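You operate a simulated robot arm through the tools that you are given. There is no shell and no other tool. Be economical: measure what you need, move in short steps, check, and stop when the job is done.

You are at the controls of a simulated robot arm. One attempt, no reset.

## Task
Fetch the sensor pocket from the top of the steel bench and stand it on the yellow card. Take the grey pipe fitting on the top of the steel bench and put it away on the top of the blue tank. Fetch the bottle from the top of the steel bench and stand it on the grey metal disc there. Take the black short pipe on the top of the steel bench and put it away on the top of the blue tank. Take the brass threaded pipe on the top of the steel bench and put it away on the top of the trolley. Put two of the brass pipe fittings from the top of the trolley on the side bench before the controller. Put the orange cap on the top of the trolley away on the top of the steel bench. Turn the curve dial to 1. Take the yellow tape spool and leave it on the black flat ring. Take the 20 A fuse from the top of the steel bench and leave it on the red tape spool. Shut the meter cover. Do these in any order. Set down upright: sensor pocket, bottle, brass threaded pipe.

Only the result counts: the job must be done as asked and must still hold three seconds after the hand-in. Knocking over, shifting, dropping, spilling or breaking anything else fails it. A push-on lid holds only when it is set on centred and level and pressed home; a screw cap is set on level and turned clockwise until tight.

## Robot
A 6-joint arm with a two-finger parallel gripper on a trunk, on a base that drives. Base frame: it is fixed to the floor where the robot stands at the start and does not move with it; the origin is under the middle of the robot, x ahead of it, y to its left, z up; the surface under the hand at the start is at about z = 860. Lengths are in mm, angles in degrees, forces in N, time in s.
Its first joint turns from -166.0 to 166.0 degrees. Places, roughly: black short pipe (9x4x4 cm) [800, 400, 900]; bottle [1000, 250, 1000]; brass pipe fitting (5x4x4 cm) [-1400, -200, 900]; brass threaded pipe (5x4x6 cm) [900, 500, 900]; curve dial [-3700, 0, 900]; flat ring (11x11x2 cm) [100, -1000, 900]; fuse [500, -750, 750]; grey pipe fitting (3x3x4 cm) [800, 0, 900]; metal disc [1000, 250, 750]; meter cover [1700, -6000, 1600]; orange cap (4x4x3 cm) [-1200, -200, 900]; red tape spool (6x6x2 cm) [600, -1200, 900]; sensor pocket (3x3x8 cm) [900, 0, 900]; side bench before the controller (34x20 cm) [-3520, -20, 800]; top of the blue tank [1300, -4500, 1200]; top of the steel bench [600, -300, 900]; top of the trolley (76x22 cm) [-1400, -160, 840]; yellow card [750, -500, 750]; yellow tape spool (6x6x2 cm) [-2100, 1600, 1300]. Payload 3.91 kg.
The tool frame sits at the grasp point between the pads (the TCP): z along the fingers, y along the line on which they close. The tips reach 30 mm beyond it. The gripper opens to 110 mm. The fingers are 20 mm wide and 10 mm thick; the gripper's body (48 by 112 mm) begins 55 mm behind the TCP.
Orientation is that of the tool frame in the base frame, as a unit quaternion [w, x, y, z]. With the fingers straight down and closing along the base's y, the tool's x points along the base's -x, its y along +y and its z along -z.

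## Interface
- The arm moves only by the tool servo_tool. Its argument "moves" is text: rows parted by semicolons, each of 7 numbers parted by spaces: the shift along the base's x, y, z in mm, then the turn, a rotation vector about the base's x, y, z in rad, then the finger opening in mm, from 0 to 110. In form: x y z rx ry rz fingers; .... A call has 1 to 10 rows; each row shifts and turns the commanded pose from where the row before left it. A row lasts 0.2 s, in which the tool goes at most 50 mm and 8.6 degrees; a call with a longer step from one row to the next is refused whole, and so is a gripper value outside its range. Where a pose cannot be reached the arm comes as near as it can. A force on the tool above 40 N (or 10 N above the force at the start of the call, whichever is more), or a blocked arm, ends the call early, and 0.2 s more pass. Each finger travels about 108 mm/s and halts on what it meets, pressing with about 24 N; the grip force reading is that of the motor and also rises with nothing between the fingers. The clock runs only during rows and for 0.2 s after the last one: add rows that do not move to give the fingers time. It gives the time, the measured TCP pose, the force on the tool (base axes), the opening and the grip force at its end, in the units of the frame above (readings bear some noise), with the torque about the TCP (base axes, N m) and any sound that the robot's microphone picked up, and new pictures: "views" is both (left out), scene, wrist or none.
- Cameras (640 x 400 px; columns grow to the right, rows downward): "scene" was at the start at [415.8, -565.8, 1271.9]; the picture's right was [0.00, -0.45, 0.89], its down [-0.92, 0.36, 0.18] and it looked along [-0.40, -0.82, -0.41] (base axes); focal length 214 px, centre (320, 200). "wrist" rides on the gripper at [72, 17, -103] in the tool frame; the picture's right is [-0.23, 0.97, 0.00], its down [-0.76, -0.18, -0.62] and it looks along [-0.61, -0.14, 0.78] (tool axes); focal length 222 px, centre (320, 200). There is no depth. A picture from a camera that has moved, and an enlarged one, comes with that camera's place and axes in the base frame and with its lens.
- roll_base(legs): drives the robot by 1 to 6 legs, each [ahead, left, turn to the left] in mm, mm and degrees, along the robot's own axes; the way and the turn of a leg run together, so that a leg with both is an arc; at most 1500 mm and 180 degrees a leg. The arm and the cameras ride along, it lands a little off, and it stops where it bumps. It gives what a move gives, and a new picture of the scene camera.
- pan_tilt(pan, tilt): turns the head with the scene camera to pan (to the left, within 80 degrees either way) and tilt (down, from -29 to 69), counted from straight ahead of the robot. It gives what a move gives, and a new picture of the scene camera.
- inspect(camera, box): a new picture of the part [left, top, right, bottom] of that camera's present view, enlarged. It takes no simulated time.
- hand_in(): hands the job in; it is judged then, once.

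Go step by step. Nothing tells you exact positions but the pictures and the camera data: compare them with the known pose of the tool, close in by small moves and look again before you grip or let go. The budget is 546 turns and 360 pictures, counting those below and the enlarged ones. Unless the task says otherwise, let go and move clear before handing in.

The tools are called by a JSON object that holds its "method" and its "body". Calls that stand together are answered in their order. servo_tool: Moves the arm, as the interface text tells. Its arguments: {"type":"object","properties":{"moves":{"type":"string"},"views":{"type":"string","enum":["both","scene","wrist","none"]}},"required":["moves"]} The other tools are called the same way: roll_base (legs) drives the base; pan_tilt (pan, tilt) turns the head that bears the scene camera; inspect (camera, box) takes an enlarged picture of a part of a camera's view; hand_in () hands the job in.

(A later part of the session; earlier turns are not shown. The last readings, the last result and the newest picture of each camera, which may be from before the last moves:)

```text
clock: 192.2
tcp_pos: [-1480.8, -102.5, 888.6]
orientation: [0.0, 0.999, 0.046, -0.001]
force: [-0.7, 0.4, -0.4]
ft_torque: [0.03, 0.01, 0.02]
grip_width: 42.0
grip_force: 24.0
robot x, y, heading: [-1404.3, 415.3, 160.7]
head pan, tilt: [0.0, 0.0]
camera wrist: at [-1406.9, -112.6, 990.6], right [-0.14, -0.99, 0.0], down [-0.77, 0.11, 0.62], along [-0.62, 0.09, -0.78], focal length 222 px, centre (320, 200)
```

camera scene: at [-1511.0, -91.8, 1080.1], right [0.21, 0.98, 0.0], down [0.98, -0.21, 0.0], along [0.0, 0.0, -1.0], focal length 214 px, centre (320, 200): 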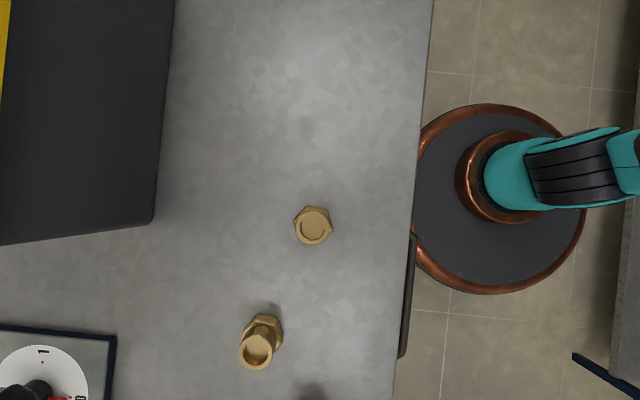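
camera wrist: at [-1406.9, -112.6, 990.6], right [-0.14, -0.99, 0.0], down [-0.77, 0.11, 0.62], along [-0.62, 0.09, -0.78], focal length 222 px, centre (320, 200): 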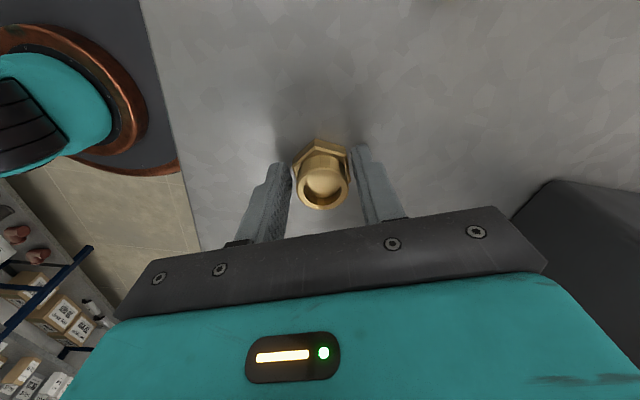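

{"method": "servo_tool", "body": {"moves": "0 0 45 0 0 0 20;0 0 45 0 0 0 20;0 0 45 0 0 0 20;-33 35 10 0 0 0 20;-33 35 5 0 0 0 20;-33 35 0 0 0 0 20;-33 35 0 0 0 0 20;-33 35 0 0 0 0 20;-33 35 0 0 0 0 20;-33 35 0 0 0 0 20", "views": "none"}}

{"method": "servo_tool", "body": {"moves": "-33 35 0 0 0 0 20;-33 35 0 0 0 0 20;-33 35 0 0 0 0 20;-33 35 0 0 0 0 20;-33 35 0 0 0 0 20;-33 35 0 0 0 0 20;-33 35 0 0 0 0 20;-20 40 0 0 0 0 20", "views": "none"}}

{"method": "roll_base", "body": {"legs": [[515, 28, 0], [659, 904, 1]]}}

```text
clock: 194.4
tcp_pos: [-1715.4, 145.8, 1037.1]
orientation: [0.0, 0.999, 0.045, -0.001]
force: [0.5, 1.2, -0.1]
ft_torque: [0.02, 0.02, -0.03]
grip_width: 42.0
grip_force: 24.1
robot x, y, heading: [-1402.3, 418.7, 160.6]
head pan, tilt: [0.0, 0.0]
```

```text
clock: 196.2
tcp_pos: [-1966.4, 426.5, 1041.4]
orientation: [-0.001, 0.999, 0.045, -0.001]
force: [0.3, 0.3, -1.8]
ft_torque: [-0.01, 0.03, 0.02]
grip_width: 42.1
grip_force: 23.8
robot x, y, heading: [-1405.2, 423.8, 160.8]
head pan, tilt: [0.0, 0.0]
```

```text
clock: 204.6
tcp_pos: [-3381.1, -76.5, 1042.2]
orientation: [0.0, 0.999, 0.053, 0.0]
force: [0.9, 0.5, -0.4]
ft_torque: [-0.01, -0.03, 0.0]
grip_width: 41.7
grip_force: 23.8
robot x, y, heading: [-2821.6, -76.0, 161.5]
head pan, tilt: [0.0, 0.0]
camera scene: at [-3492.3, -88.9, 1082.9], right [-0.11, 0.99, 0.0], down [0.99, 0.11, 0.0], along [0.0, 0.0, -1.0], focal length 214 px, centre (320, 200)
```

scene: 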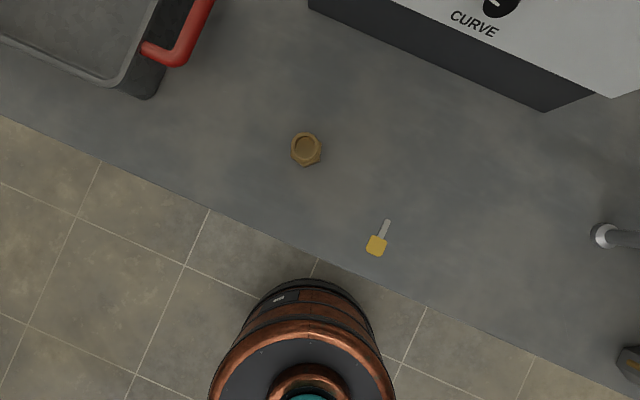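

Place the second fitting at about (-3530,50), clear of the key and the first one.

{"method": "servo_tool", "body": {"moves": "-30 25 -28 0 0 -0.144 20;-30 25 -28 0 0 -0.144 20;-30 25 -28 0 0 -0.144 20;-30 26 -28 0 0 0 20;-29 25 -28 0 0 0 20;0 0 -35 0 0 0 20;0 0 0 0 0 0 20", "views": "wrist"}}

```text
clock: 206.2
tcp_pos: [-3529.7, 46.4, 865.5]
orientation: [0.0, 0.987, -0.162, -0.001]
force: [-0.2, 0.2, -1.2]
ft_torque: [0.0, 0.0, -0.03]
grip_width: 41.9
grip_force: 24.3
robot x, y, heading: [-2821.6, -72.2, 161.7]
head pan, tilt: [0.0, 0.0]
camera wrist: at [-3465.7, 7.2, 968.2], right [-0.53, -0.85, 0.0], down [-0.66, 0.41, 0.62], along [-0.53, 0.33, -0.78], focal length 222 px, centre (320, 200)
```

wrist: 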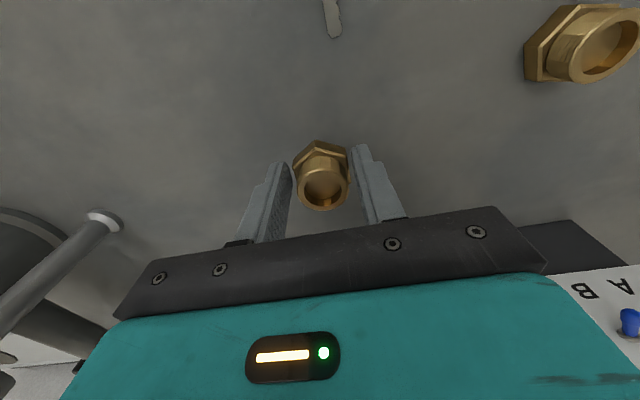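

{"method": "servo_tool", "body": {"moves": "0 0 -14 0 0 0 20;0 0 -10 0 0 0 20;0 0 -3 0 0 0 20;0 0 -2 0 0 0 20;0 0 -2 0 0 0 20;0 0 0 0 0 0 20", "views": "none"}}

```text
clock: 207.6
tcp_pos: [-3531.3, 47.9, 837.4]
orientation: [0.0, 0.987, -0.161, -0.002]
force: [-5.2, -3.7, 20.4]
ft_torque: [0.05, 0.33, 0.02]
grip_width: 42.0
grip_force: 24.2
robot x, y, heading: [-2821.7, -72.7, 161.7]
head pan, tilt: [0.0, 0.0]
```

{"method": "servo_tool", "body": {"moves": "0 0 1.5 0 0 0 30;0 0 0 0 0 0 50;0 0 0 0 0 0 70;0 0 25 0 0 0 70;0 0 45 0 0 0 70;0 0 45 0 0 0 70;35 -12 40 0 0 0 70;40 -13 0 0 0 0 70;40 -13 0 0 0 0 70", "views": "both"}}

```text
refused: row 7 steps farther than a row can; nothing moved
```

{"method": "servo_tool", "body": {"moves": "0 0 1.5 0 0 0 30;0 0 0 0 0 0 50;0 0 0 0 0 0 70;0 0 25 0 0 0 70;0 0 45 0 0 0 70;0 0 45 0 0 0 70;35 -12 30 0 0 0 70;40 -13 0 0 0 0 70;40 -13 0 0 0 0 70", "views": "both"}}

```text
clock: 209.6
tcp_pos: [-3418.2, 11.0, 981.6]
orientation: [0.0, 0.987, -0.161, 0.0]
force: [-0.5, 0.2, 0.3]
ft_torque: [0.01, -0.06, 0.01]
grip_width: 70.2
grip_force: 0.1
robot x, y, heading: [-2822.7, -72.1, 161.5]
head pan, tilt: [0.0, 0.0]
camera scene: at [-3522.7, 45.7, 1022.4], right [0.32, 0.95, 0.0], down [0.95, -0.32, 0.0], along [0.0, 0.0, -1.0], focal length 214 px, centre (320, 200)
camera wrist: at [-3354.6, -28.7, 1083.3], right [-0.53, -0.85, 0.0], down [-0.66, 0.41, 0.62], along [-0.53, 0.33, -0.78], focal length 222 px, centre (320, 200)
```

scene: 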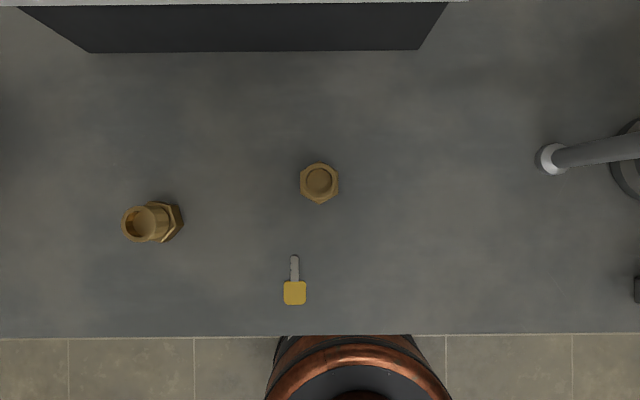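
wrist: 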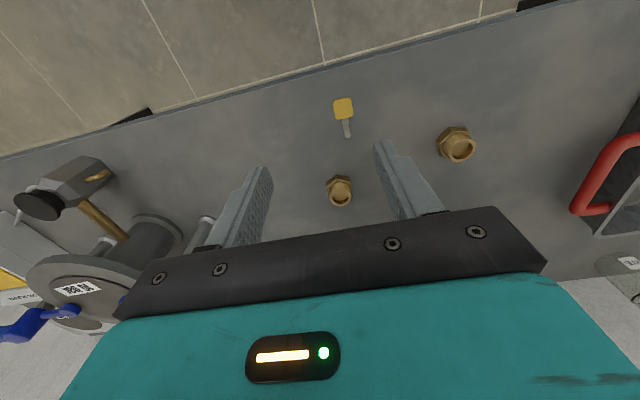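

Both fittings stand on the side bench. Next the yellow tape spool on the shelf near (-2100,1600,1300): tuck and drive there, turning to face the shelf.

{"method": "servo_tool", "body": {"moves": "34 7 18 0 0 0 70;34 7 18 0 0 0 70;34 7 18 0 0 0 70;34 7 18 0 0 0 70;34 7 18 0 0 0 70", "views": "none"}}

{"method": "pan_tilt", "body": {"pan": 0, "tilt": -29}}

{"method": "roll_base", "body": {"legs": [[-156, -914, 0], [0, 0, -90]]}}

```text
clock: 210.8
tcp_pos: [-3245.4, 47.2, 1074.2]
orientation: [0.001, 0.987, -0.162, -0.001]
force: [-1.0, 0.4, -0.2]
ft_torque: [-0.02, -0.08, 0.02]
grip_width: 70.0
grip_force: 0.0
robot x, y, heading: [-2822.9, -75.0, 161.7]
head pan, tilt: [0.0, 0.0]
```

```text
clock: 211.7
tcp_pos: [-3246.3, 46.9, 1074.4]
orientation: [0.001, 0.987, -0.162, -0.001]
force: [-0.5, -1.0, -0.6]
ft_torque: [-0.03, -0.01, 0.02]
grip_width: 70.0
grip_force: 0.1
robot x, y, heading: [-2822.6, -76.0, 161.7]
head pan, tilt: [0.0, -28.6]
camera scene: at [-3388.1, 94.7, 1138.1], right [0.32, 0.95, 0.0], down [0.83, -0.28, -0.48], along [-0.45, 0.15, -0.88], focal length 214 px, centre (320, 200)
```

scene: 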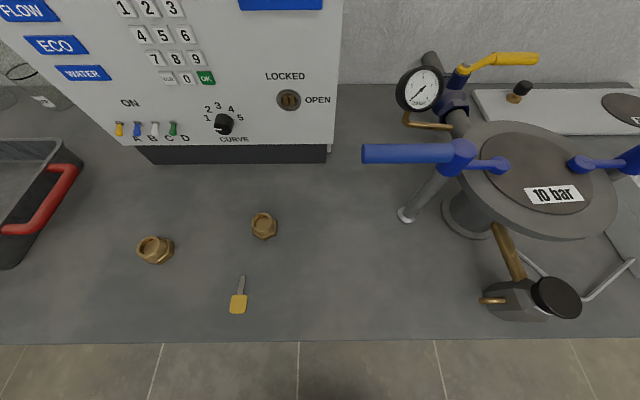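

```text
clock: 220.4
tcp_pos: [-2277.7, 1173.3, 1074.9]
orientation: [0.0, -0.587, 0.809, 0.0]
force: [0.1, -0.5, 0.0]
ft_torque: [0.02, 0.03, 0.0]
grip_width: 69.8
grip_force: 0.0
robot x, y, heading: [-2393.6, 751.9, 72.2]
head pan, tilt: [0.0, -28.6]
camera scene: at [-2230.9, 1316.5, 1138.3], right [0.95, -0.31, 0.0], down [-0.27, -0.83, -0.48], along [0.15, 0.46, -0.88], focal length 214 px, centre (320, 200)
```

scene: 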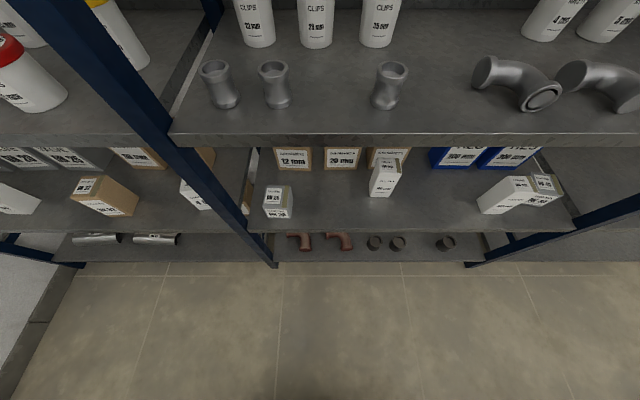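

I need to see higher shelves; raise the hand and pitch it up.

{"method": "servo_tool", "body": {"moves": "-10 -30 35 0.1425 -0.0465 0 70;0 0 35 0.1425 -0.0465 0 70;0 0 35 0.1425 -0.0465 0 70;0 0 35 0.1425 -0.0465 0 70;0 0 35 0.1425 -0.0465 0 70;0 0 30 0.1425 -0.0465 0 70", "views": "both"}}

```text
clock: 221.8
tcp_pos: [-2287.0, 1143.4, 1276.5]
orientation: [0.353, -0.528, 0.728, 0.257]
force: [-0.3, 0.8, -0.7]
ft_torque: [-0.01, 0.0, -0.01]
grip_width: 69.9
grip_force: 0.1
robot x, y, heading: [-2394.0, 751.1, 72.4]
head pan, tilt: [0.0, -28.6]
camera scene: at [-2274.2, 1184.7, 1434.5], right [0.95, -0.31, 0.0], down [-0.05, -0.16, -0.99], along [0.31, 0.94, -0.17], focal length 214 px, centre (320, 200)
camera wrist: at [-2342.5, 1028.5, 1282.5], right [-0.88, 0.44, 0.18], down [0.16, -0.07, 0.98], along [0.44, 0.9, -0.01], focal length 222 px, centre (320, 200)
```

scene: 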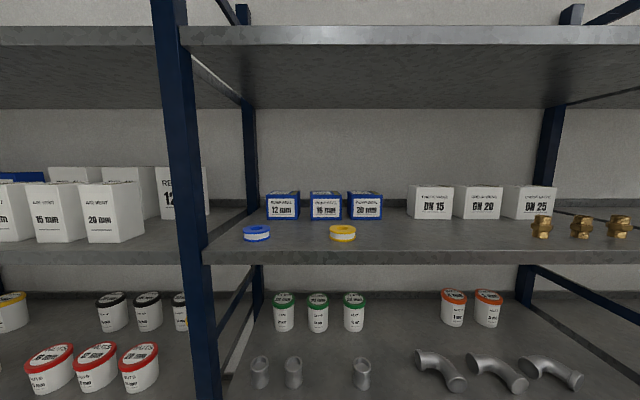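
wrist: 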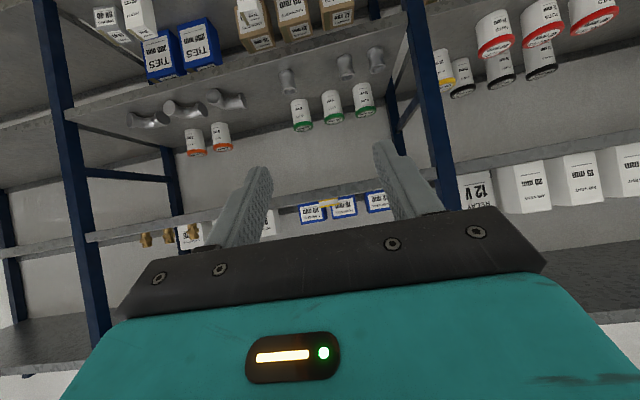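

The yellow spool is on the shelf at roughly (-2083,1602), top of shelf ≈1275. I'll drive nearer and grip it with the hand pitched ~50°.

{"method": "roll_base", "body": {"legs": [[290, -30, 0]]}}

{"method": "inspect", "body": {"camera": "scene", "box": [220, 200, 420, 325]}}

```text
clock: 223.8
tcp_pos: [-2167.4, 1412.4, 1276.5]
orientation: [0.353, -0.527, 0.73, 0.255]
force: [0.2, 0.0, 0.3]
ft_torque: [0.0, 0.0, 0.0]
grip_width: 69.8
grip_force: 0.0
robot x, y, heading: [-2280.5, 1019.2, 72.1]
head pan, tilt: [0.0, -28.6]
camera scene: at [-2154.0, 1453.2, 1434.1], right [0.95, -0.31, 0.0], down [-0.05, -0.16, -0.99], along [0.31, 0.94, -0.17], focal length 214 px, centre (320, 200)
```

scene: 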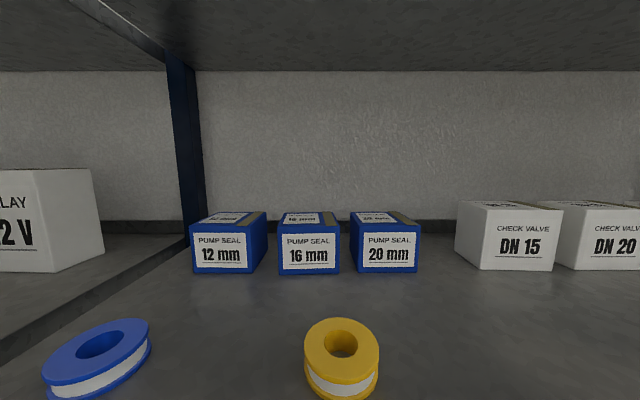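

```text
3.20 times, centred on (320, 262) of scene
camera zoom: at [-2154.0, 1453.2, 1434.1], right [0.95, -0.31, 0.0], down [-0.05, -0.16, -0.99], along [0.31, 0.94, -0.17], focal length 686 px, centre (320, 0)
```

zoom: 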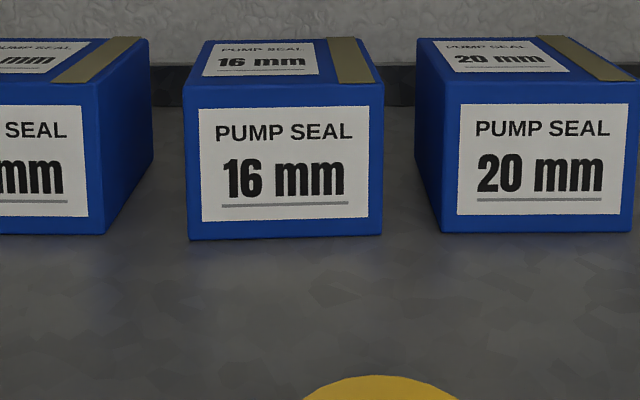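

{"method": "servo_tool", "body": {"moves": "10 18 32 0 0 0 80;16 28 32 0 0 0 80;17 28 31 0 0 0 80;0 0 0 0 0 0 80", "views": "wrist"}}

```text
clock: 224.8
tcp_pos: [-2123.6, 1485.9, 1371.6]
orientation: [0.352, -0.527, 0.73, 0.255]
force: [0.2, 0.0, 0.3]
ft_torque: [-0.02, 0.03, -0.01]
grip_width: 79.8
grip_force: 0.1
robot x, y, heading: [-2276.9, 1020.9, 72.1]
head pan, tilt: [0.0, -28.6]
camera wrist: at [-2179.0, 1371.1, 1377.1], right [-0.88, 0.44, 0.18], down [0.17, -0.07, 0.98], along [0.44, 0.9, -0.01], focal length 222 px, centre (320, 200)
```

wrist: 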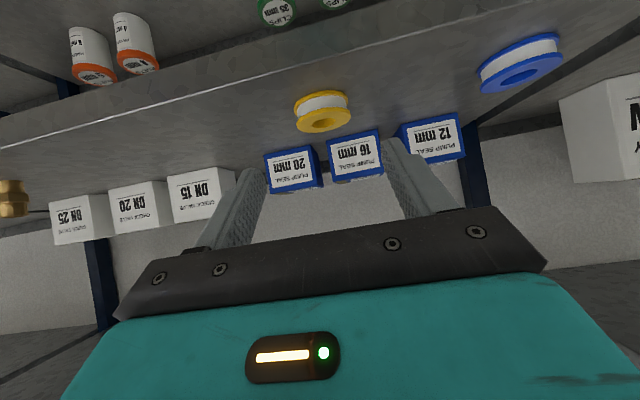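

{"method": "servo_tool", "body": {"moves": "8 26 -22 0 0 0 80;7 26 -22 0 0 0 80;4 12 -10 0 0 0 80;0 0 0 0 0 0 80", "views": "wrist"}}

```text
clock: 225.8
tcp_pos: [-2106.1, 1550.4, 1318.8]
orientation: [0.353, -0.528, 0.729, 0.256]
force: [-0.3, 0.1, 0.3]
ft_torque: [0.03, 0.01, -0.01]
grip_width: 80.1
grip_force: 0.0
robot x, y, heading: [-2275.6, 1018.3, 72.3]
head pan, tilt: [0.0, -28.6]
camera wrist: at [-2161.8, 1435.6, 1325.1], right [-0.88, 0.44, 0.18], down [0.17, -0.07, 0.98], along [0.44, 0.9, -0.01], focal length 222 px, centre (320, 200)
```

wrist: 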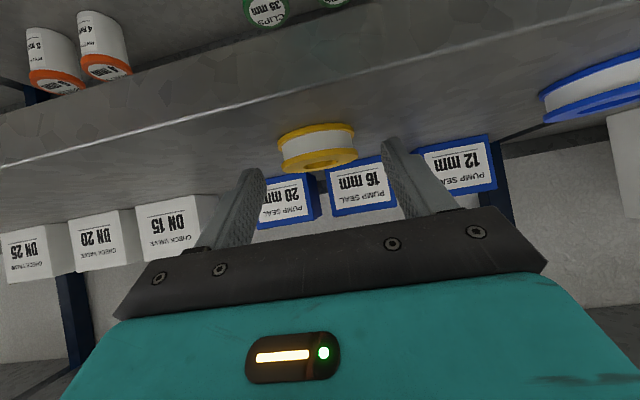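

{"method": "servo_tool", "body": {"moves": "3 8 -6 0 0 0 80;1 4 -4 0 0 0 80;0 0 0 0 0 0 80", "views": "wrist"}}

```text
clock: 226.6
tcp_pos: [-2101.8, 1561.9, 1307.7]
orientation: [0.353, -0.527, 0.73, 0.255]
force: [0.7, 0.7, 0.3]
ft_torque: [-0.01, 0.02, 0.0]
grip_width: 80.0
grip_force: 0.1
robot x, y, heading: [-2277.0, 1019.5, 72.1]
head pan, tilt: [0.0, -28.6]
camera wrist: at [-2157.4, 1447.2, 1313.9], right [-0.88, 0.44, 0.18], down [0.17, -0.07, 0.98], along [0.44, 0.9, -0.01], focal length 222 px, centre (320, 200)
```

wrist: 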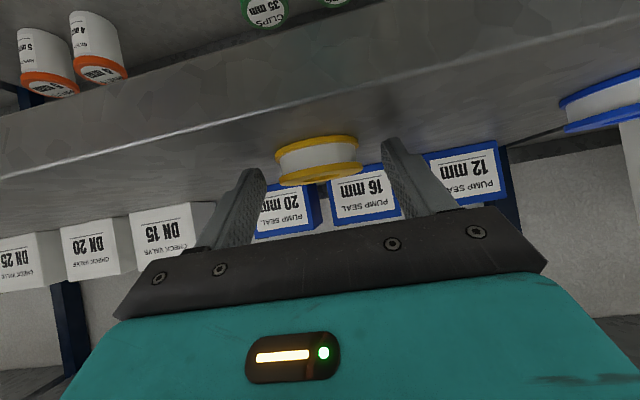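

{"method": "servo_tool", "body": {"moves": "0 0 0 0 0 0 65;0 0 0 0 0 0 50;0 0 0 0 0 0 45;0 0 0 0 0 0 45", "views": "wrist"}}

```text
clock: 227.6
tcp_pos: [-2101.5, 1562.4, 1306.9]
orientation: [0.352, -0.528, 0.729, 0.256]
force: [0.2, 0.2, -0.2]
ft_torque: [0.02, -0.01, -0.02]
grip_width: 53.8
grip_force: 23.8
robot x, y, heading: [-2274.2, 1017.9, 72.0]
head pan, tilt: [0.0, -28.6]
camera wrist: at [-2157.4, 1447.3, 1313.9], right [-0.88, 0.44, 0.18], down [0.17, -0.07, 0.98], along [0.44, 0.9, -0.01], focal length 222 px, centre (320, 200)
```

wrist: 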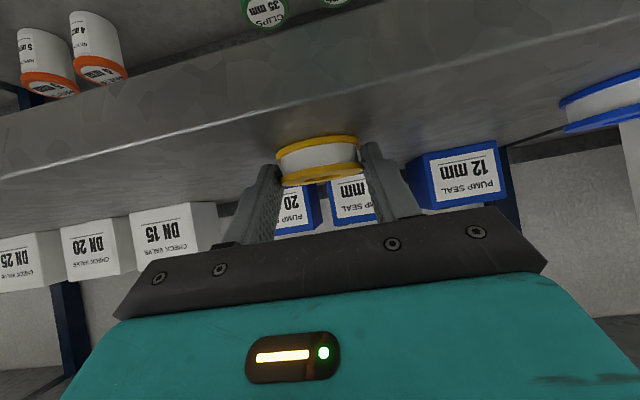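

{"method": "servo_tool", "body": {"moves": "0 0 8 0 0 0 45;0 0 12 0 0 0 45;0 0 0 0 0 0 45", "views": "wrist"}}

{"method": "inspect", "body": {"camera": "wrist", "box": [230, 110, 422, 230]}}

```text
clock: 228.4
tcp_pos: [-2102.6, 1561.4, 1328.6]
orientation: [0.353, -0.528, 0.729, 0.256]
force: [0.9, 0.1, 0.2]
ft_torque: [-0.01, -0.03, 0.01]
grip_width: 53.9
grip_force: 24.8
robot x, y, heading: [-2279.9, 1017.1, 72.5]
head pan, tilt: [0.0, -28.6]
camera wrist: at [-2157.3, 1446.8, 1333.5], right [-0.88, 0.44, 0.18], down [0.17, -0.07, 0.98], along [0.44, 0.9, -0.01], focal length 222 px, centre (320, 200)
```

wrist: 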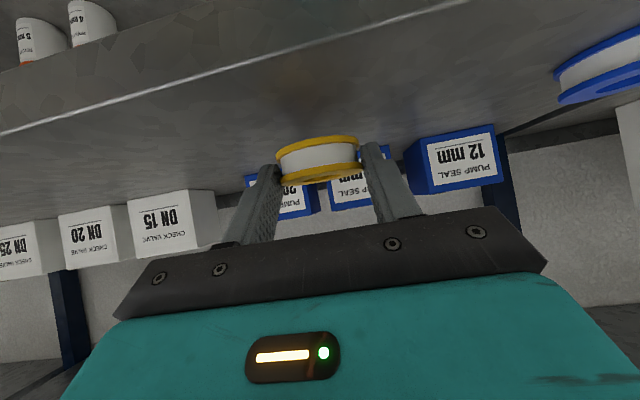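

```text
3.33 times, centred on (326, 170) of wrist
camera zoom: at [-2157.3, 1446.8, 1333.5], right [-0.88, 0.44, 0.18], down [0.17, -0.07, 0.98], along [0.44, 0.9, -0.01], focal length 740 px, centre (300, 300)
```

zoom: 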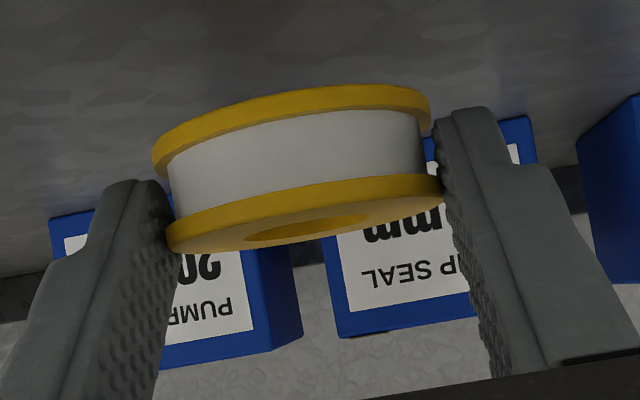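

Grip is near the tips on a chord; I'll set it back and regrip about 12 mm deeper.

{"method": "servo_tool", "body": {"moves": "0 0 -12 0 0 0 45;0 0 -8 0 0 0 45;0 0 -1 0 0 0 45;0 0 0 0 0 0 60;0 0 0 0 0 0 80;4 12 0 0 0 0 80;0 0 0 0 0 0 80", "views": "wrist"}}

```text
clock: 230.0
tcp_pos: [-2097.8, 1572.8, 1306.8]
orientation: [0.353, -0.527, 0.73, 0.255]
force: [-2.2, -8.4, 9.3]
ft_torque: [-0.22, -0.36, -0.38]
grip_width: 80.1
grip_force: 0.4
robot x, y, heading: [-2277.3, 1015.5, 72.3]
head pan, tilt: [0.0, -28.6]
camera wrist: at [-2152.8, 1457.8, 1312.2], right [-0.88, 0.44, 0.18], down [0.16, -0.07, 0.98], along [0.44, 0.9, -0.01], focal length 222 px, centre (320, 200)
```

wrist: 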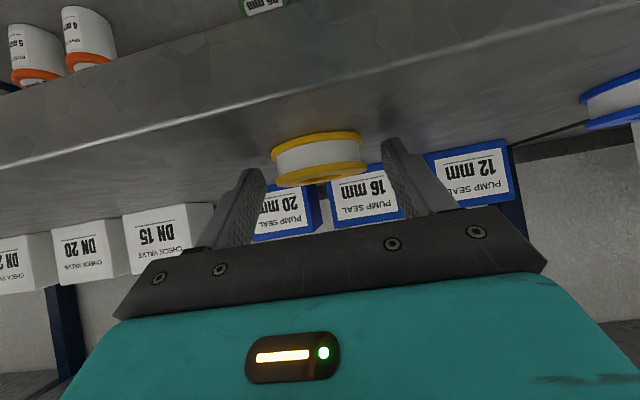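

{"method": "servo_tool", "body": {"moves": "0 0 1.5 0 0 0 80;0 0 0 0 0 0 65;0 0 0 0 0 0 50;0 0 0 0 0 0 45;0 0 0 0 0 0 45", "views": "wrist"}}

{"method": "inspect", "body": {"camera": "wrist", "box": [230, 110, 422, 230]}}

```text
clock: 231.2
tcp_pos: [-2098.8, 1574.5, 1307.4]
orientation: [0.352, -0.528, 0.73, 0.255]
force: [-0.1, 0.5, -0.1]
ft_torque: [-0.01, 0.02, -0.01]
grip_width: 53.6
grip_force: 23.9
robot x, y, heading: [-2277.5, 1018.5, 71.8]
head pan, tilt: [0.0, -28.6]
camera wrist: at [-2153.1, 1459.1, 1312.9], right [-0.88, 0.44, 0.18], down [0.17, -0.07, 0.98], along [0.44, 0.9, -0.01], focal length 222 px, centre (320, 200)
```

wrist: 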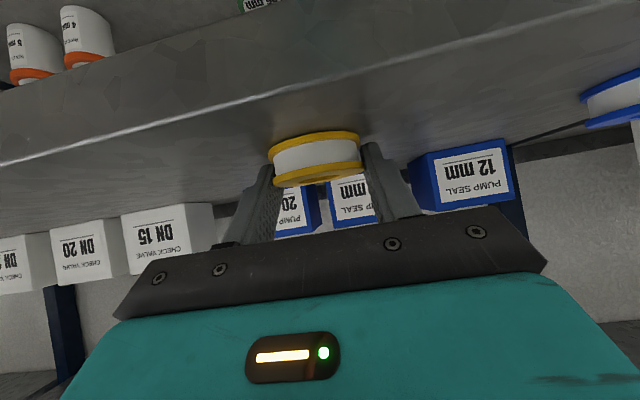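

```text
3.33 times, centred on (326, 170) of wrist
camera zoom: at [-2153.1, 1459.1, 1312.9], right [-0.88, 0.44, 0.18], down [0.17, -0.07, 0.98], along [0.44, 0.9, -0.01], focal length 740 px, centre (300, 300)
```

zoom: 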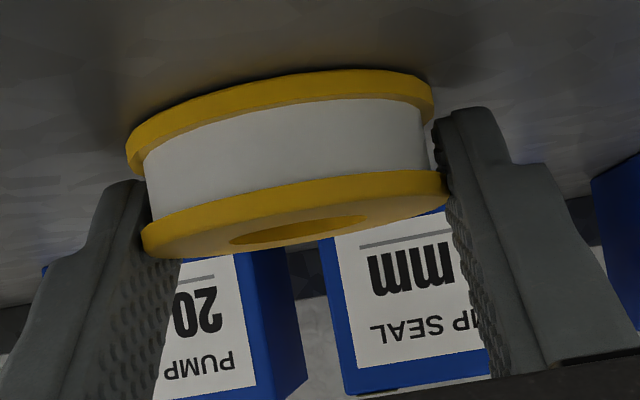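

Depth analysis says the earlier grip actually covered the spool better; shift back 9 mm and regrip.

{"method": "servo_tool", "body": {"moves": "0 0 0 0 0 0 60;0 0 0 0 0 0 75;-3 -9 0 0 0 0 75;0 0 0 0 0 0 60;0 0 0 0 0 0 45;0 0 0 0 0 0 45;0 0 10 0 0 0 45;0 0 15 0 0 0 45;0 0 20 0 0 0 45", "views": "wrist"}}

```text
clock: 233.2
tcp_pos: [-2102.6, 1565.3, 1352.5]
orientation: [0.352, -0.528, 0.73, 0.255]
force: [0.6, 0.6, -1.0]
ft_torque: [-0.02, 0.04, 0.03]
grip_width: 53.8
grip_force: 23.5
robot x, y, heading: [-2274.1, 1021.3, 72.2]
head pan, tilt: [0.0, -28.6]
camera wrist: at [-2156.7, 1449.9, 1358.3], right [-0.88, 0.44, 0.18], down [0.17, -0.07, 0.98], along [0.44, 0.9, -0.01], focal length 222 px, centre (320, 200)
```

wrist: 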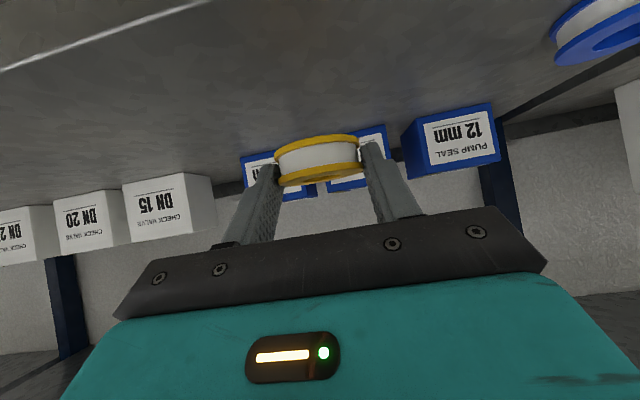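

Holding the spool firmly. Retreat, then drive back through the corridor towards the steel bench's right part.

{"method": "servo_tool", "body": {"moves": "-15 -46 0 0 0 0 45;-15 -46 0 0 0 0 45;-15 -46 0 0 0 0 45;-15 -46 0 0 0 0 45;0 0 0 0 0 0 45", "views": "none"}}

{"method": "roll_base", "body": {"legs": [[-400, 0, 0], [159, -1001, 0], [0, 0, -90]]}}

```text
clock: 234.4
tcp_pos: [-2164.2, 1381.0, 1356.3]
orientation: [0.352, -0.528, 0.729, 0.257]
force: [0.3, 1.2, 0.0]
ft_torque: [-0.04, -0.04, -0.04]
grip_width: 54.0
grip_force: 24.6
robot x, y, heading: [-2274.8, 1018.0, 72.2]
head pan, tilt: [0.0, -28.6]
```

```text
clock: 245.7
tcp_pos: [-999.4, 358.5, 1354.8]
orientation: [0.429, 0.147, 0.888, -0.07]
force: [0.2, 0.1, -0.3]
ft_torque: [0.01, 0.01, 0.0]
grip_width: 53.7
grip_force: 23.9
robot x, y, heading: [-1361.2, 475.6, -18.4]
head pan, tilt: [0.0, -28.6]
camera scene: at [-957.0, 343.7, 1512.9], right [-0.32, -0.95, 0.0], down [-0.16, 0.06, -0.99], along [0.93, -0.32, -0.17], focal length 214 px, centre (320, 200)
```

scene: 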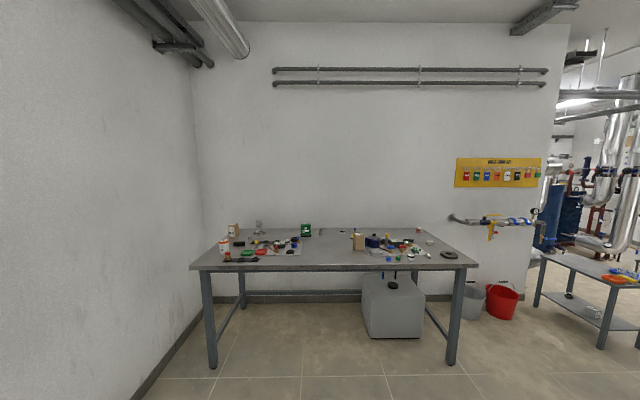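

{"method": "roll_base", "body": {"legs": [[699, 0, 0], [408, -446, 0], [60, -460, 0]]}}

```text
clock: 254.8
tcp_pos: [-188.7, -846.0, 1356.0]
orientation: [0.429, 0.152, 0.887, -0.073]
force: [1.1, -0.5, -0.6]
ft_torque: [-0.02, 0.02, -0.02]
grip_width: 53.9
grip_force: 24.1
robot x, y, heading: [-550.1, -725.1, -19.2]
head pan, tilt: [0.0, -28.6]
camera scene: at [-146.9, -861.9, 1512.9], right [-0.33, -0.94, 0.0], down [-0.16, 0.06, -0.99], along [0.93, -0.33, -0.17], focal length 214 px, centre (320, 200)
```

scene: 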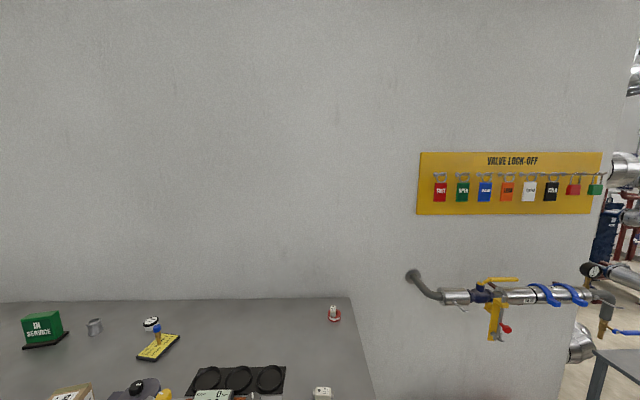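

{"method": "servo_tool", "body": {"moves": "0 0 -45 0 0 0 45;0 0 -45 0 0 0 45;0 0 -45 0 0 0 45;0 0 -45 0 0 0 45;0 0 -45 0 0 0 45;0 0 0 0 0 0 45", "views": "none"}}

{"method": "pan_tilt", "body": {"pan": 0, "tilt": 0}}

```text
clock: 256.2
tcp_pos: [-188.7, -845.6, 1131.5]
orientation: [0.429, 0.152, 0.888, -0.073]
force: [-0.3, -0.5, -0.5]
ft_torque: [0.02, 0.0, -0.02]
grip_width: 53.7
grip_force: 23.8
robot x, y, heading: [-547.1, -727.2, -19.1]
head pan, tilt: [0.0, -28.6]
```

```text
clock: 257.1
tcp_pos: [-188.9, -846.7, 1132.8]
orientation: [0.428, 0.152, 0.888, -0.073]
force: [-0.3, -0.6, 0.0]
ft_torque: [-0.01, -0.03, 0.01]
grip_width: 53.8
grip_force: 24.3
robot x, y, heading: [-544.8, -726.7, -18.9]
head pan, tilt: [0.0, 0.0]
camera scene: at [-153.5, -858.9, 1243.9], right [-0.33, -0.94, 0.0], down [-0.59, 0.21, -0.78], along [0.74, -0.26, -0.62], focal length 214 px, centre (320, 200)
```

scene: 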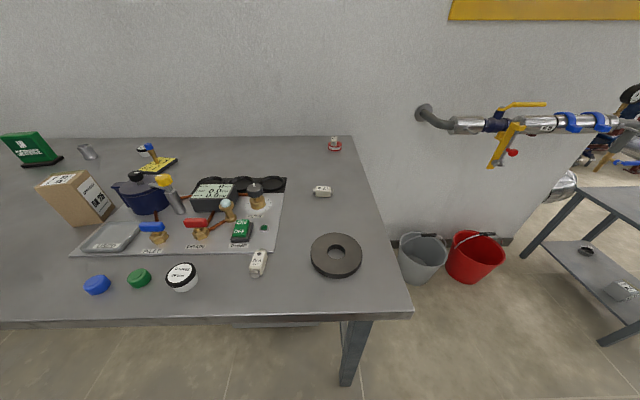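

Ring centre at about (99,-982,880). Move the spool over it.

{"method": "servo_tool", "body": {"moves": "34.5 -16.4 -20 0 0 0 45;34.5 -16.4 -20 0 0 0 45;34.5 -16.4 -20 0 0 0 45;34.5 -16.4 -20 0 0 0 45;34.5 -16.4 -20 0 0 0 45;34.5 -16.4 -20 0 0 0 45;34.5 -16.4 -20 0 0 0 45;34.5 -16.4 -20 0 0 0 45;0 0 0 0 0 0 45", "views": "wrist"}}

{"method": "pan_tilt", "body": {"pan": 0, "tilt": 20}}

```text
clock: 259.1
tcp_pos: [89.3, -979.6, 967.7]
orientation: [0.429, 0.153, 0.887, -0.073]
force: [0.5, -0.6, -0.4]
ft_torque: [0.0, -0.03, -0.01]
grip_width: 53.6
grip_force: 23.4
robot x, y, heading: [-549.4, -726.7, -18.9]
head pan, tilt: [0.0, 0.0]
camera wrist: at [-23.9, -921.3, 973.4], right [0.46, 0.87, 0.18], down [-0.07, -0.16, 0.98], along [0.89, -0.46, -0.01], focal length 222 px, centre (320, 200)
```

wrist: 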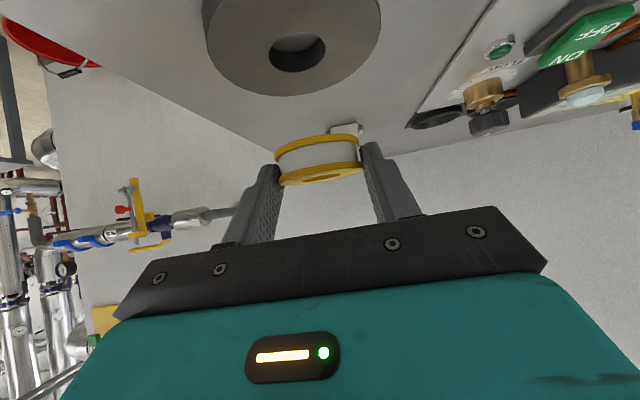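

```text
clock: 259.9
tcp_pos: [88.4, -977.4, 968.5]
orientation: [0.428, 0.152, 0.888, -0.073]
force: [-0.3, 0.7, 0.0]
ft_torque: [-0.02, 0.03, -0.02]
grip_width: 53.7
grip_force: 23.6
robot x, y, heading: [-544.1, -726.1, -19.2]
head pan, tilt: [0.0, 20.0]
camera scene: at [107.0, -985.3, 1052.5], right [-0.33, -0.94, 0.0], down [-0.8, 0.28, -0.52], along [0.49, -0.17, -0.85], focal length 214 px, centre (320, 200)
```

scene: 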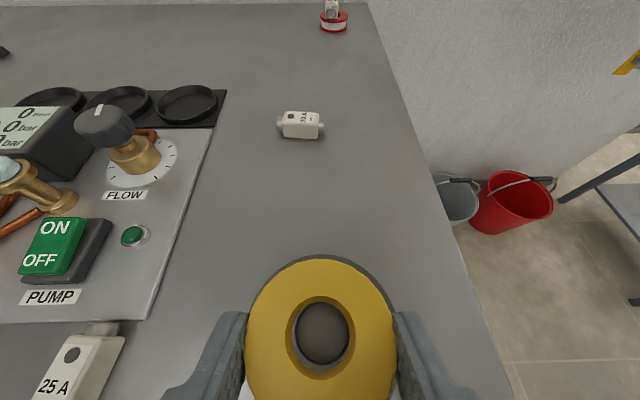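

{"method": "servo_tool", "body": {"moves": "-3 1 -20 0 0 0 45;0 0 -20 0 0 0 45;0 0 -10 0 0 0 45;0 0 -4 0 0 0 45;0 0 0 0 0 0 45", "views": "wrist"}}

```text
clock: 261.1
tcp_pos: [85.8, -977.2, 915.5]
orientation: [0.429, 0.152, 0.888, -0.073]
force: [0.3, -0.1, 0.7]
ft_torque: [0.0, 0.05, 0.03]
grip_width: 53.4
grip_force: 24.2
robot x, y, heading: [-544.9, -725.4, -19.1]
head pan, tilt: [0.0, 20.0]
camera wrist: at [-27.3, -919.8, 921.3], right [0.46, 0.87, 0.18], down [-0.07, -0.16, 0.98], along [0.89, -0.46, -0.01], focal length 222 px, centre (320, 200)
```

wrist: 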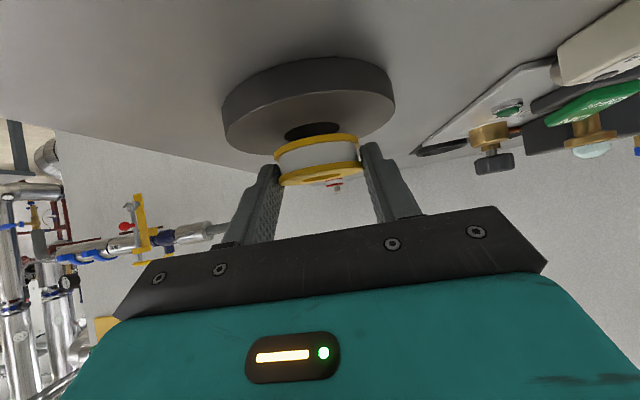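

{"method": "servo_tool", "body": {"moves": "0 0 -3 0 0 0 45;0 0 -2 0 0 0 45;0 0 -2 0 0 0 45;0 0 0 0 0 0 45", "views": "wrist"}}

```text
clock: 262.1
tcp_pos: [85.2, -977.2, 908.0]
orientation: [0.429, 0.152, 0.888, -0.073]
force: [-1.1, -0.3, 0.2]
ft_torque: [0.0, 0.01, 0.01]
grip_width: 53.5
grip_force: 23.6
robot x, y, heading: [-545.4, -726.5, -19.1]
head pan, tilt: [0.0, 20.0]
camera wrist: at [-27.7, -919.4, 913.8], right [0.46, 0.87, 0.18], down [-0.07, -0.16, 0.98], along [0.89, -0.46, -0.01], focal length 222 px, centre (320, 200)
```

wrist: 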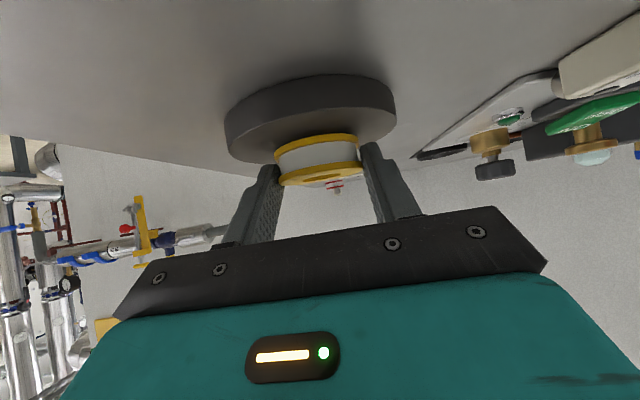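

{"method": "servo_tool", "body": {"moves": "0 0 -2 0 0 0 45;0 0 -1 0 0 0 45;0 0 0 0 0 0 45", "views": "none"}}

```text
clock: 262.9
tcp_pos: [85.3, -976.1, 905.3]
orientation: [0.429, 0.152, 0.887, -0.073]
force: [-0.2, 0.5, -0.7]
ft_torque: [0.01, 0.01, 0.0]
grip_width: 53.4
grip_force: 23.8
robot x, y, heading: [-546.4, -727.5, -19.2]
head pan, tilt: [0.0, 20.0]
```

{"method": "servo_tool", "body": {"moves": "0 0 -1 0 0 0 45;0 0 -1 0 0 0 45;0 0 -1 0 0 0 45;0 0 0 0 0 0 45", "views": "wrist"}}

```text
clock: 263.9
tcp_pos: [84.2, -976.5, 904.9]
orientation: [0.429, 0.153, 0.887, -0.074]
force: [1.4, 0.0, 9.9]
ft_torque: [-0.02, -0.12, 0.03]
grip_width: 53.5
grip_force: 24.6
robot x, y, heading: [-550.8, -726.4, -19.1]
head pan, tilt: [0.0, 20.0]
camera wrist: at [-27.7, -919.2, 909.6], right [0.46, 0.87, 0.18], down [-0.07, -0.16, 0.98], along [0.89, -0.46, -0.01], focal length 222 px, centre (320, 200)
```

wrist: 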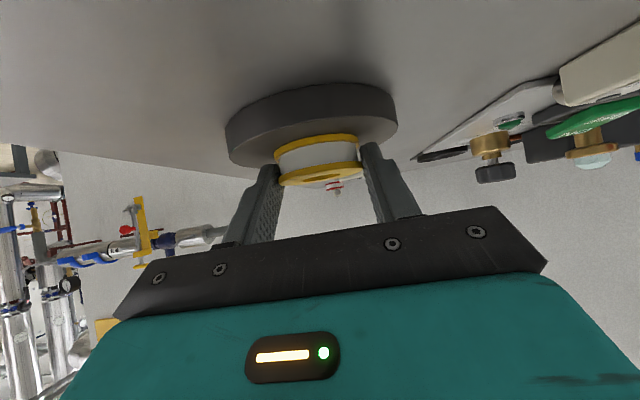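

{"method": "servo_tool", "body": {"moves": "0 0 1 0 0 0 55;0 0 0 0 0 0 70;-15 5 13 0 0 0 70;-30 10 25 0 0 0 70;-30 10 25 0 0 0 70;-30 10 25 0 0 0 70;0 0 0 0 0 0 70", "views": "wrist"}}

{"method": "pan_tilt", "body": {"pan": 0, "tilt": 0}}

```text
clock: 265.5
tcp_pos: [-17.9, -944.7, 992.5]
orientation: [0.429, 0.152, 0.887, -0.073]
force: [-0.2, -0.7, 0.2]
ft_torque: [-0.01, 0.02, -0.02]
grip_width: 69.9
grip_force: 0.0
robot x, y, heading: [-548.2, -726.3, -19.3]
head pan, tilt: [0.0, 20.0]
camera wrist: at [-131.2, -886.6, 998.8], right [0.46, 0.87, 0.18], down [-0.07, -0.16, 0.98], along [0.89, -0.46, -0.01], focal length 222 px, centre (320, 200)
```

wrist: 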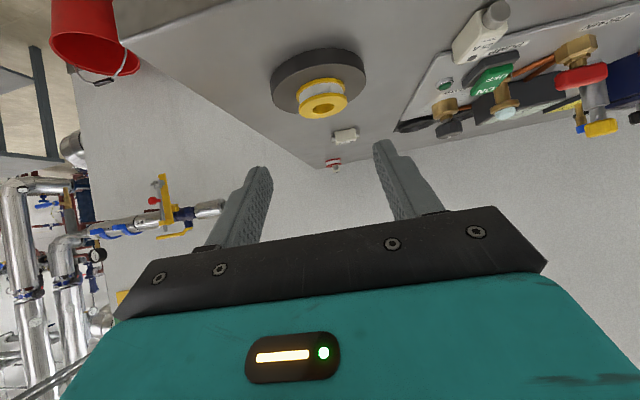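

```text
clock: 266.4
tcp_pos: [-17.9, -944.7, 993.3]
orientation: [0.429, 0.152, 0.887, -0.073]
force: [-0.3, 0.1, 0.2]
ft_torque: [0.0, 0.02, 0.0]
grip_width: 70.0
grip_force: 0.0
robot x, y, heading: [-547.5, -725.9, -19.1]
head pan, tilt: [0.0, 0.0]
camera scene: at [16.5, -956.5, 1104.6], right [-0.33, -0.94, 0.0], down [-0.59, 0.21, -0.78], along [0.74, -0.26, -0.62], focal length 214 px, centre (320, 200)
```

scene: 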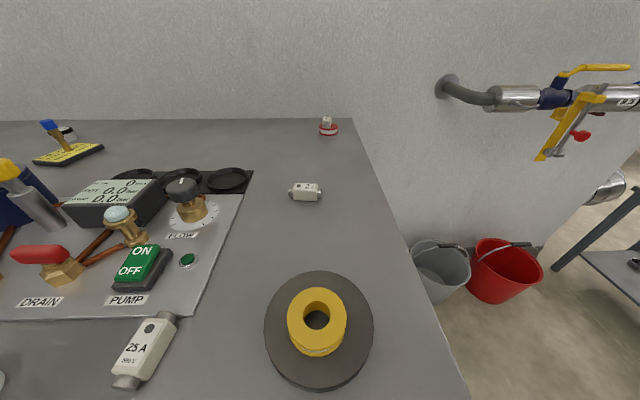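

The yellow spool is centred on the ring. Now straighten the hand, and fetch the orange cap from the trolley via the corridor.

{"method": "servo_tool", "body": {"moves": "-25 8 25 0.0495 0.1415 0 70;-25 8 25 0.0495 0.1415 0 70;-25 8 25 0.0495 0.1415 0 70;-20 8 25 0.0495 0.1415 0 70;-20 8 25 0.0495 0.1415 0 70;-20 8 20 0.0495 0.1415 0 70;0 0 0 0 0 0 70", "views": "none"}}

{"method": "roll_base", "body": {"legs": [[-46, 435, 0], [-321, 471, 0], [-360, -29, 0]]}}

```text
clock: 268.0
tcp_pos: [-153.1, -896.1, 1138.8]
orientation: [-0.001, 0.169, 0.986, 0.0]
force: [0.6, 0.1, -0.5]
ft_torque: [-0.02, 0.04, 0.02]
grip_width: 69.9
grip_force: 0.1
robot x, y, heading: [-546.4, -730.4, -18.9]
head pan, tilt: [0.0, 0.0]
```

```text
clock: 275.4
tcp_pos: [-535.3, 177.7, 1137.2]
orientation: [0.0, 0.17, 0.986, 0.0]
force: [0.6, 0.3, 0.5]
ft_torque: [0.0, -0.01, 0.0]
grip_width: 70.1
grip_force: 0.2
robot x, y, heading: [-931.5, 348.1, -18.8]
head pan, tilt: [0.0, 0.0]
camera scene: at [-431.8, 140.8, 1178.5], right [-0.33, -0.94, 0.0], down [-0.94, 0.33, 0.0], along [0.0, 0.0, -1.0], focal length 214 px, centre (320, 200)
```

scene: 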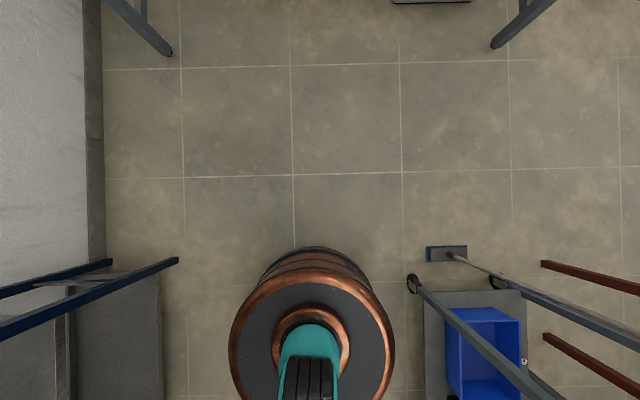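

{"method": "servo_tool", "body": {"moves": "-15 -41 0 0 0 -0.143 70;-15 -41 0 0 0 -0.143 70;-15 -41 0 0 0 -0.143 70;-15 -41 0 0 0 -0.143 70;-15 -41 0 0 0 -0.143 70;-15 -41 0 0 0 -0.143 70;-15 -41 0 0 0 -0.143 70;-48 0 0 0 0 -0.143 70;-48 0 0 0 0 -0.143 70;-48 0 0 0 0 -0.143 70", "views": "none"}}

{"method": "servo_tool", "body": {"moves": "-49 0 0 0 0 -0.143 70;-49 0 0 0 0 0 70;-49 0 0 0 0 0 70;-49 0 0 0 0 0 70;-49 0 0 0 0 0 70;-49 0 0 0 0 0 70;-49 0 0 0 0 0 70;0 0 0 0 0 0 70", "views": "scene"}}

```text
clock: 277.6
tcp_pos: [-784.8, -106.6, 1133.2]
orientation: [-0.001, 0.775, 0.632, 0.0]
force: [0.4, 0.3, 0.5]
ft_torque: [0.01, -0.01, 0.0]
grip_width: 70.0
grip_force: 0.2
robot x, y, heading: [-929.8, 347.6, -19.1]
head pan, tilt: [0.0, 0.0]
```

```text
clock: 279.4
tcp_pos: [-1126.3, -106.0, 1138.1]
orientation: [-0.001, 0.817, 0.577, 0.0]
force: [0.1, 0.2, -0.2]
ft_torque: [0.02, 0.02, 0.0]
grip_width: 70.2
grip_force: 0.1
robot x, y, heading: [-931.5, 346.7, -19.2]
head pan, tilt: [0.0, 0.0]
camera scene: at [-1162.7, -210.4, 1178.6], right [-0.94, 0.33, 0.0], down [0.33, 0.94, 0.0], along [0.0, 0.0, -1.0], focal length 214 px, centre (320, 200)
```

scene: 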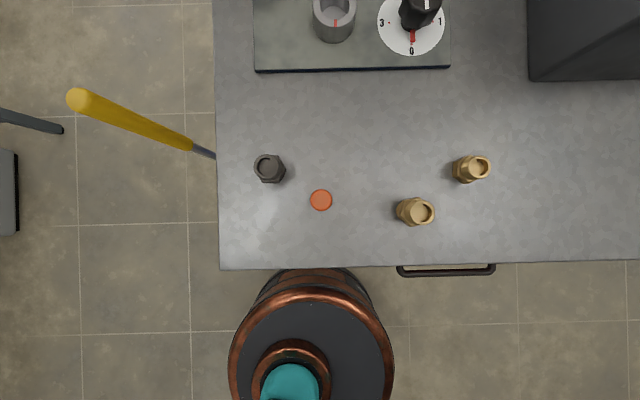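

Cap at (-1163,-210). Lower onto it.

{"method": "servo_tool", "body": {"moves": "-12 -35 -33 0 0 0 60;-12 -35 -33 0 0 0 60;-13 -34 -33 0 0 0 60;0 0 -48 0 0 0 60;0 0 -48 0 0 0 60;0 0 -20 0 0 0 60;0 0 0 0 0 0 60", "views": "wrist"}}

```text
clock: 281.0
tcp_pos: [-1162.2, -214.7, 922.1]
orientation: [0.0, 0.817, 0.577, -0.001]
force: [0.2, 0.1, 0.0]
ft_torque: [0.02, 0.0, -0.01]
grip_width: 60.2
grip_force: 0.1
robot x, y, heading: [-933.3, 349.6, -19.0]
head pan, tilt: [0.0, 0.0]
camera wrist: at [-1121.7, -150.7, 1024.0], right [0.84, -0.54, 0.0], down [-0.42, -0.66, 0.62], along [-0.34, -0.52, -0.78], focal length 222 px, centre (320, 200)
```

wrist: 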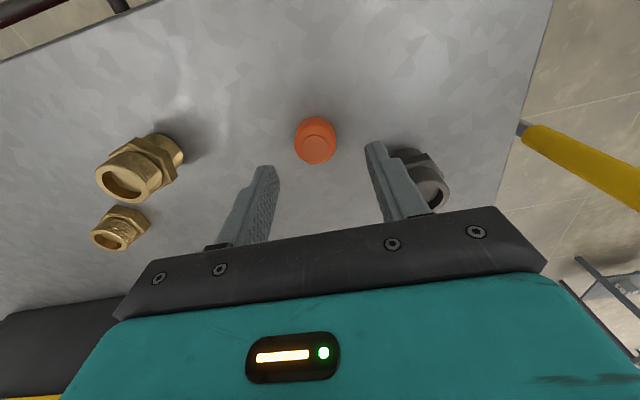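

{"method": "servo_tool", "body": {"moves": "-2 3 -24 0 0 0 60;0 0 -20 0 0 0 60;0 0 0 0 0 0 30;0 0 0 0 0 0 20;0 0 0 0 0 0 20;0 0 40 0 0 0 20", "views": "wrist"}}

```text
clock: 282.4
tcp_pos: [-1166.6, -209.6, 919.2]
orientation: [0.0, 0.817, 0.577, 0.001]
force: [0.1, -0.7, 0.3]
ft_torque: [0.01, 0.01, 0.01]
grip_width: 29.6
grip_force: 24.1
robot x, y, heading: [-931.2, 349.7, -19.3]
head pan, tilt: [0.0, 0.0]
camera wrist: at [-1125.8, -148.2, 1020.8], right [0.84, -0.54, 0.0], down [-0.42, -0.66, 0.62], along [-0.34, -0.52, -0.78], focal length 222 px, centre (320, 200)
```

wrist: 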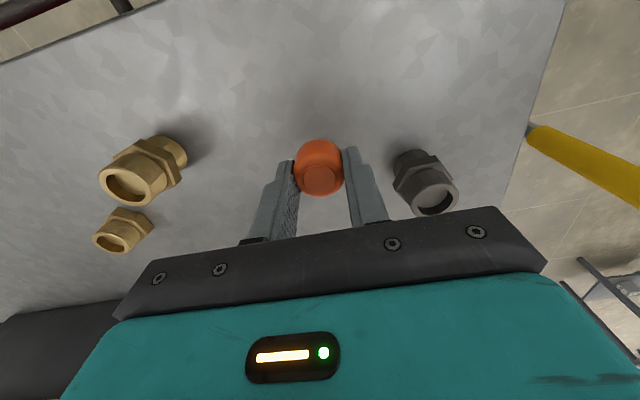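

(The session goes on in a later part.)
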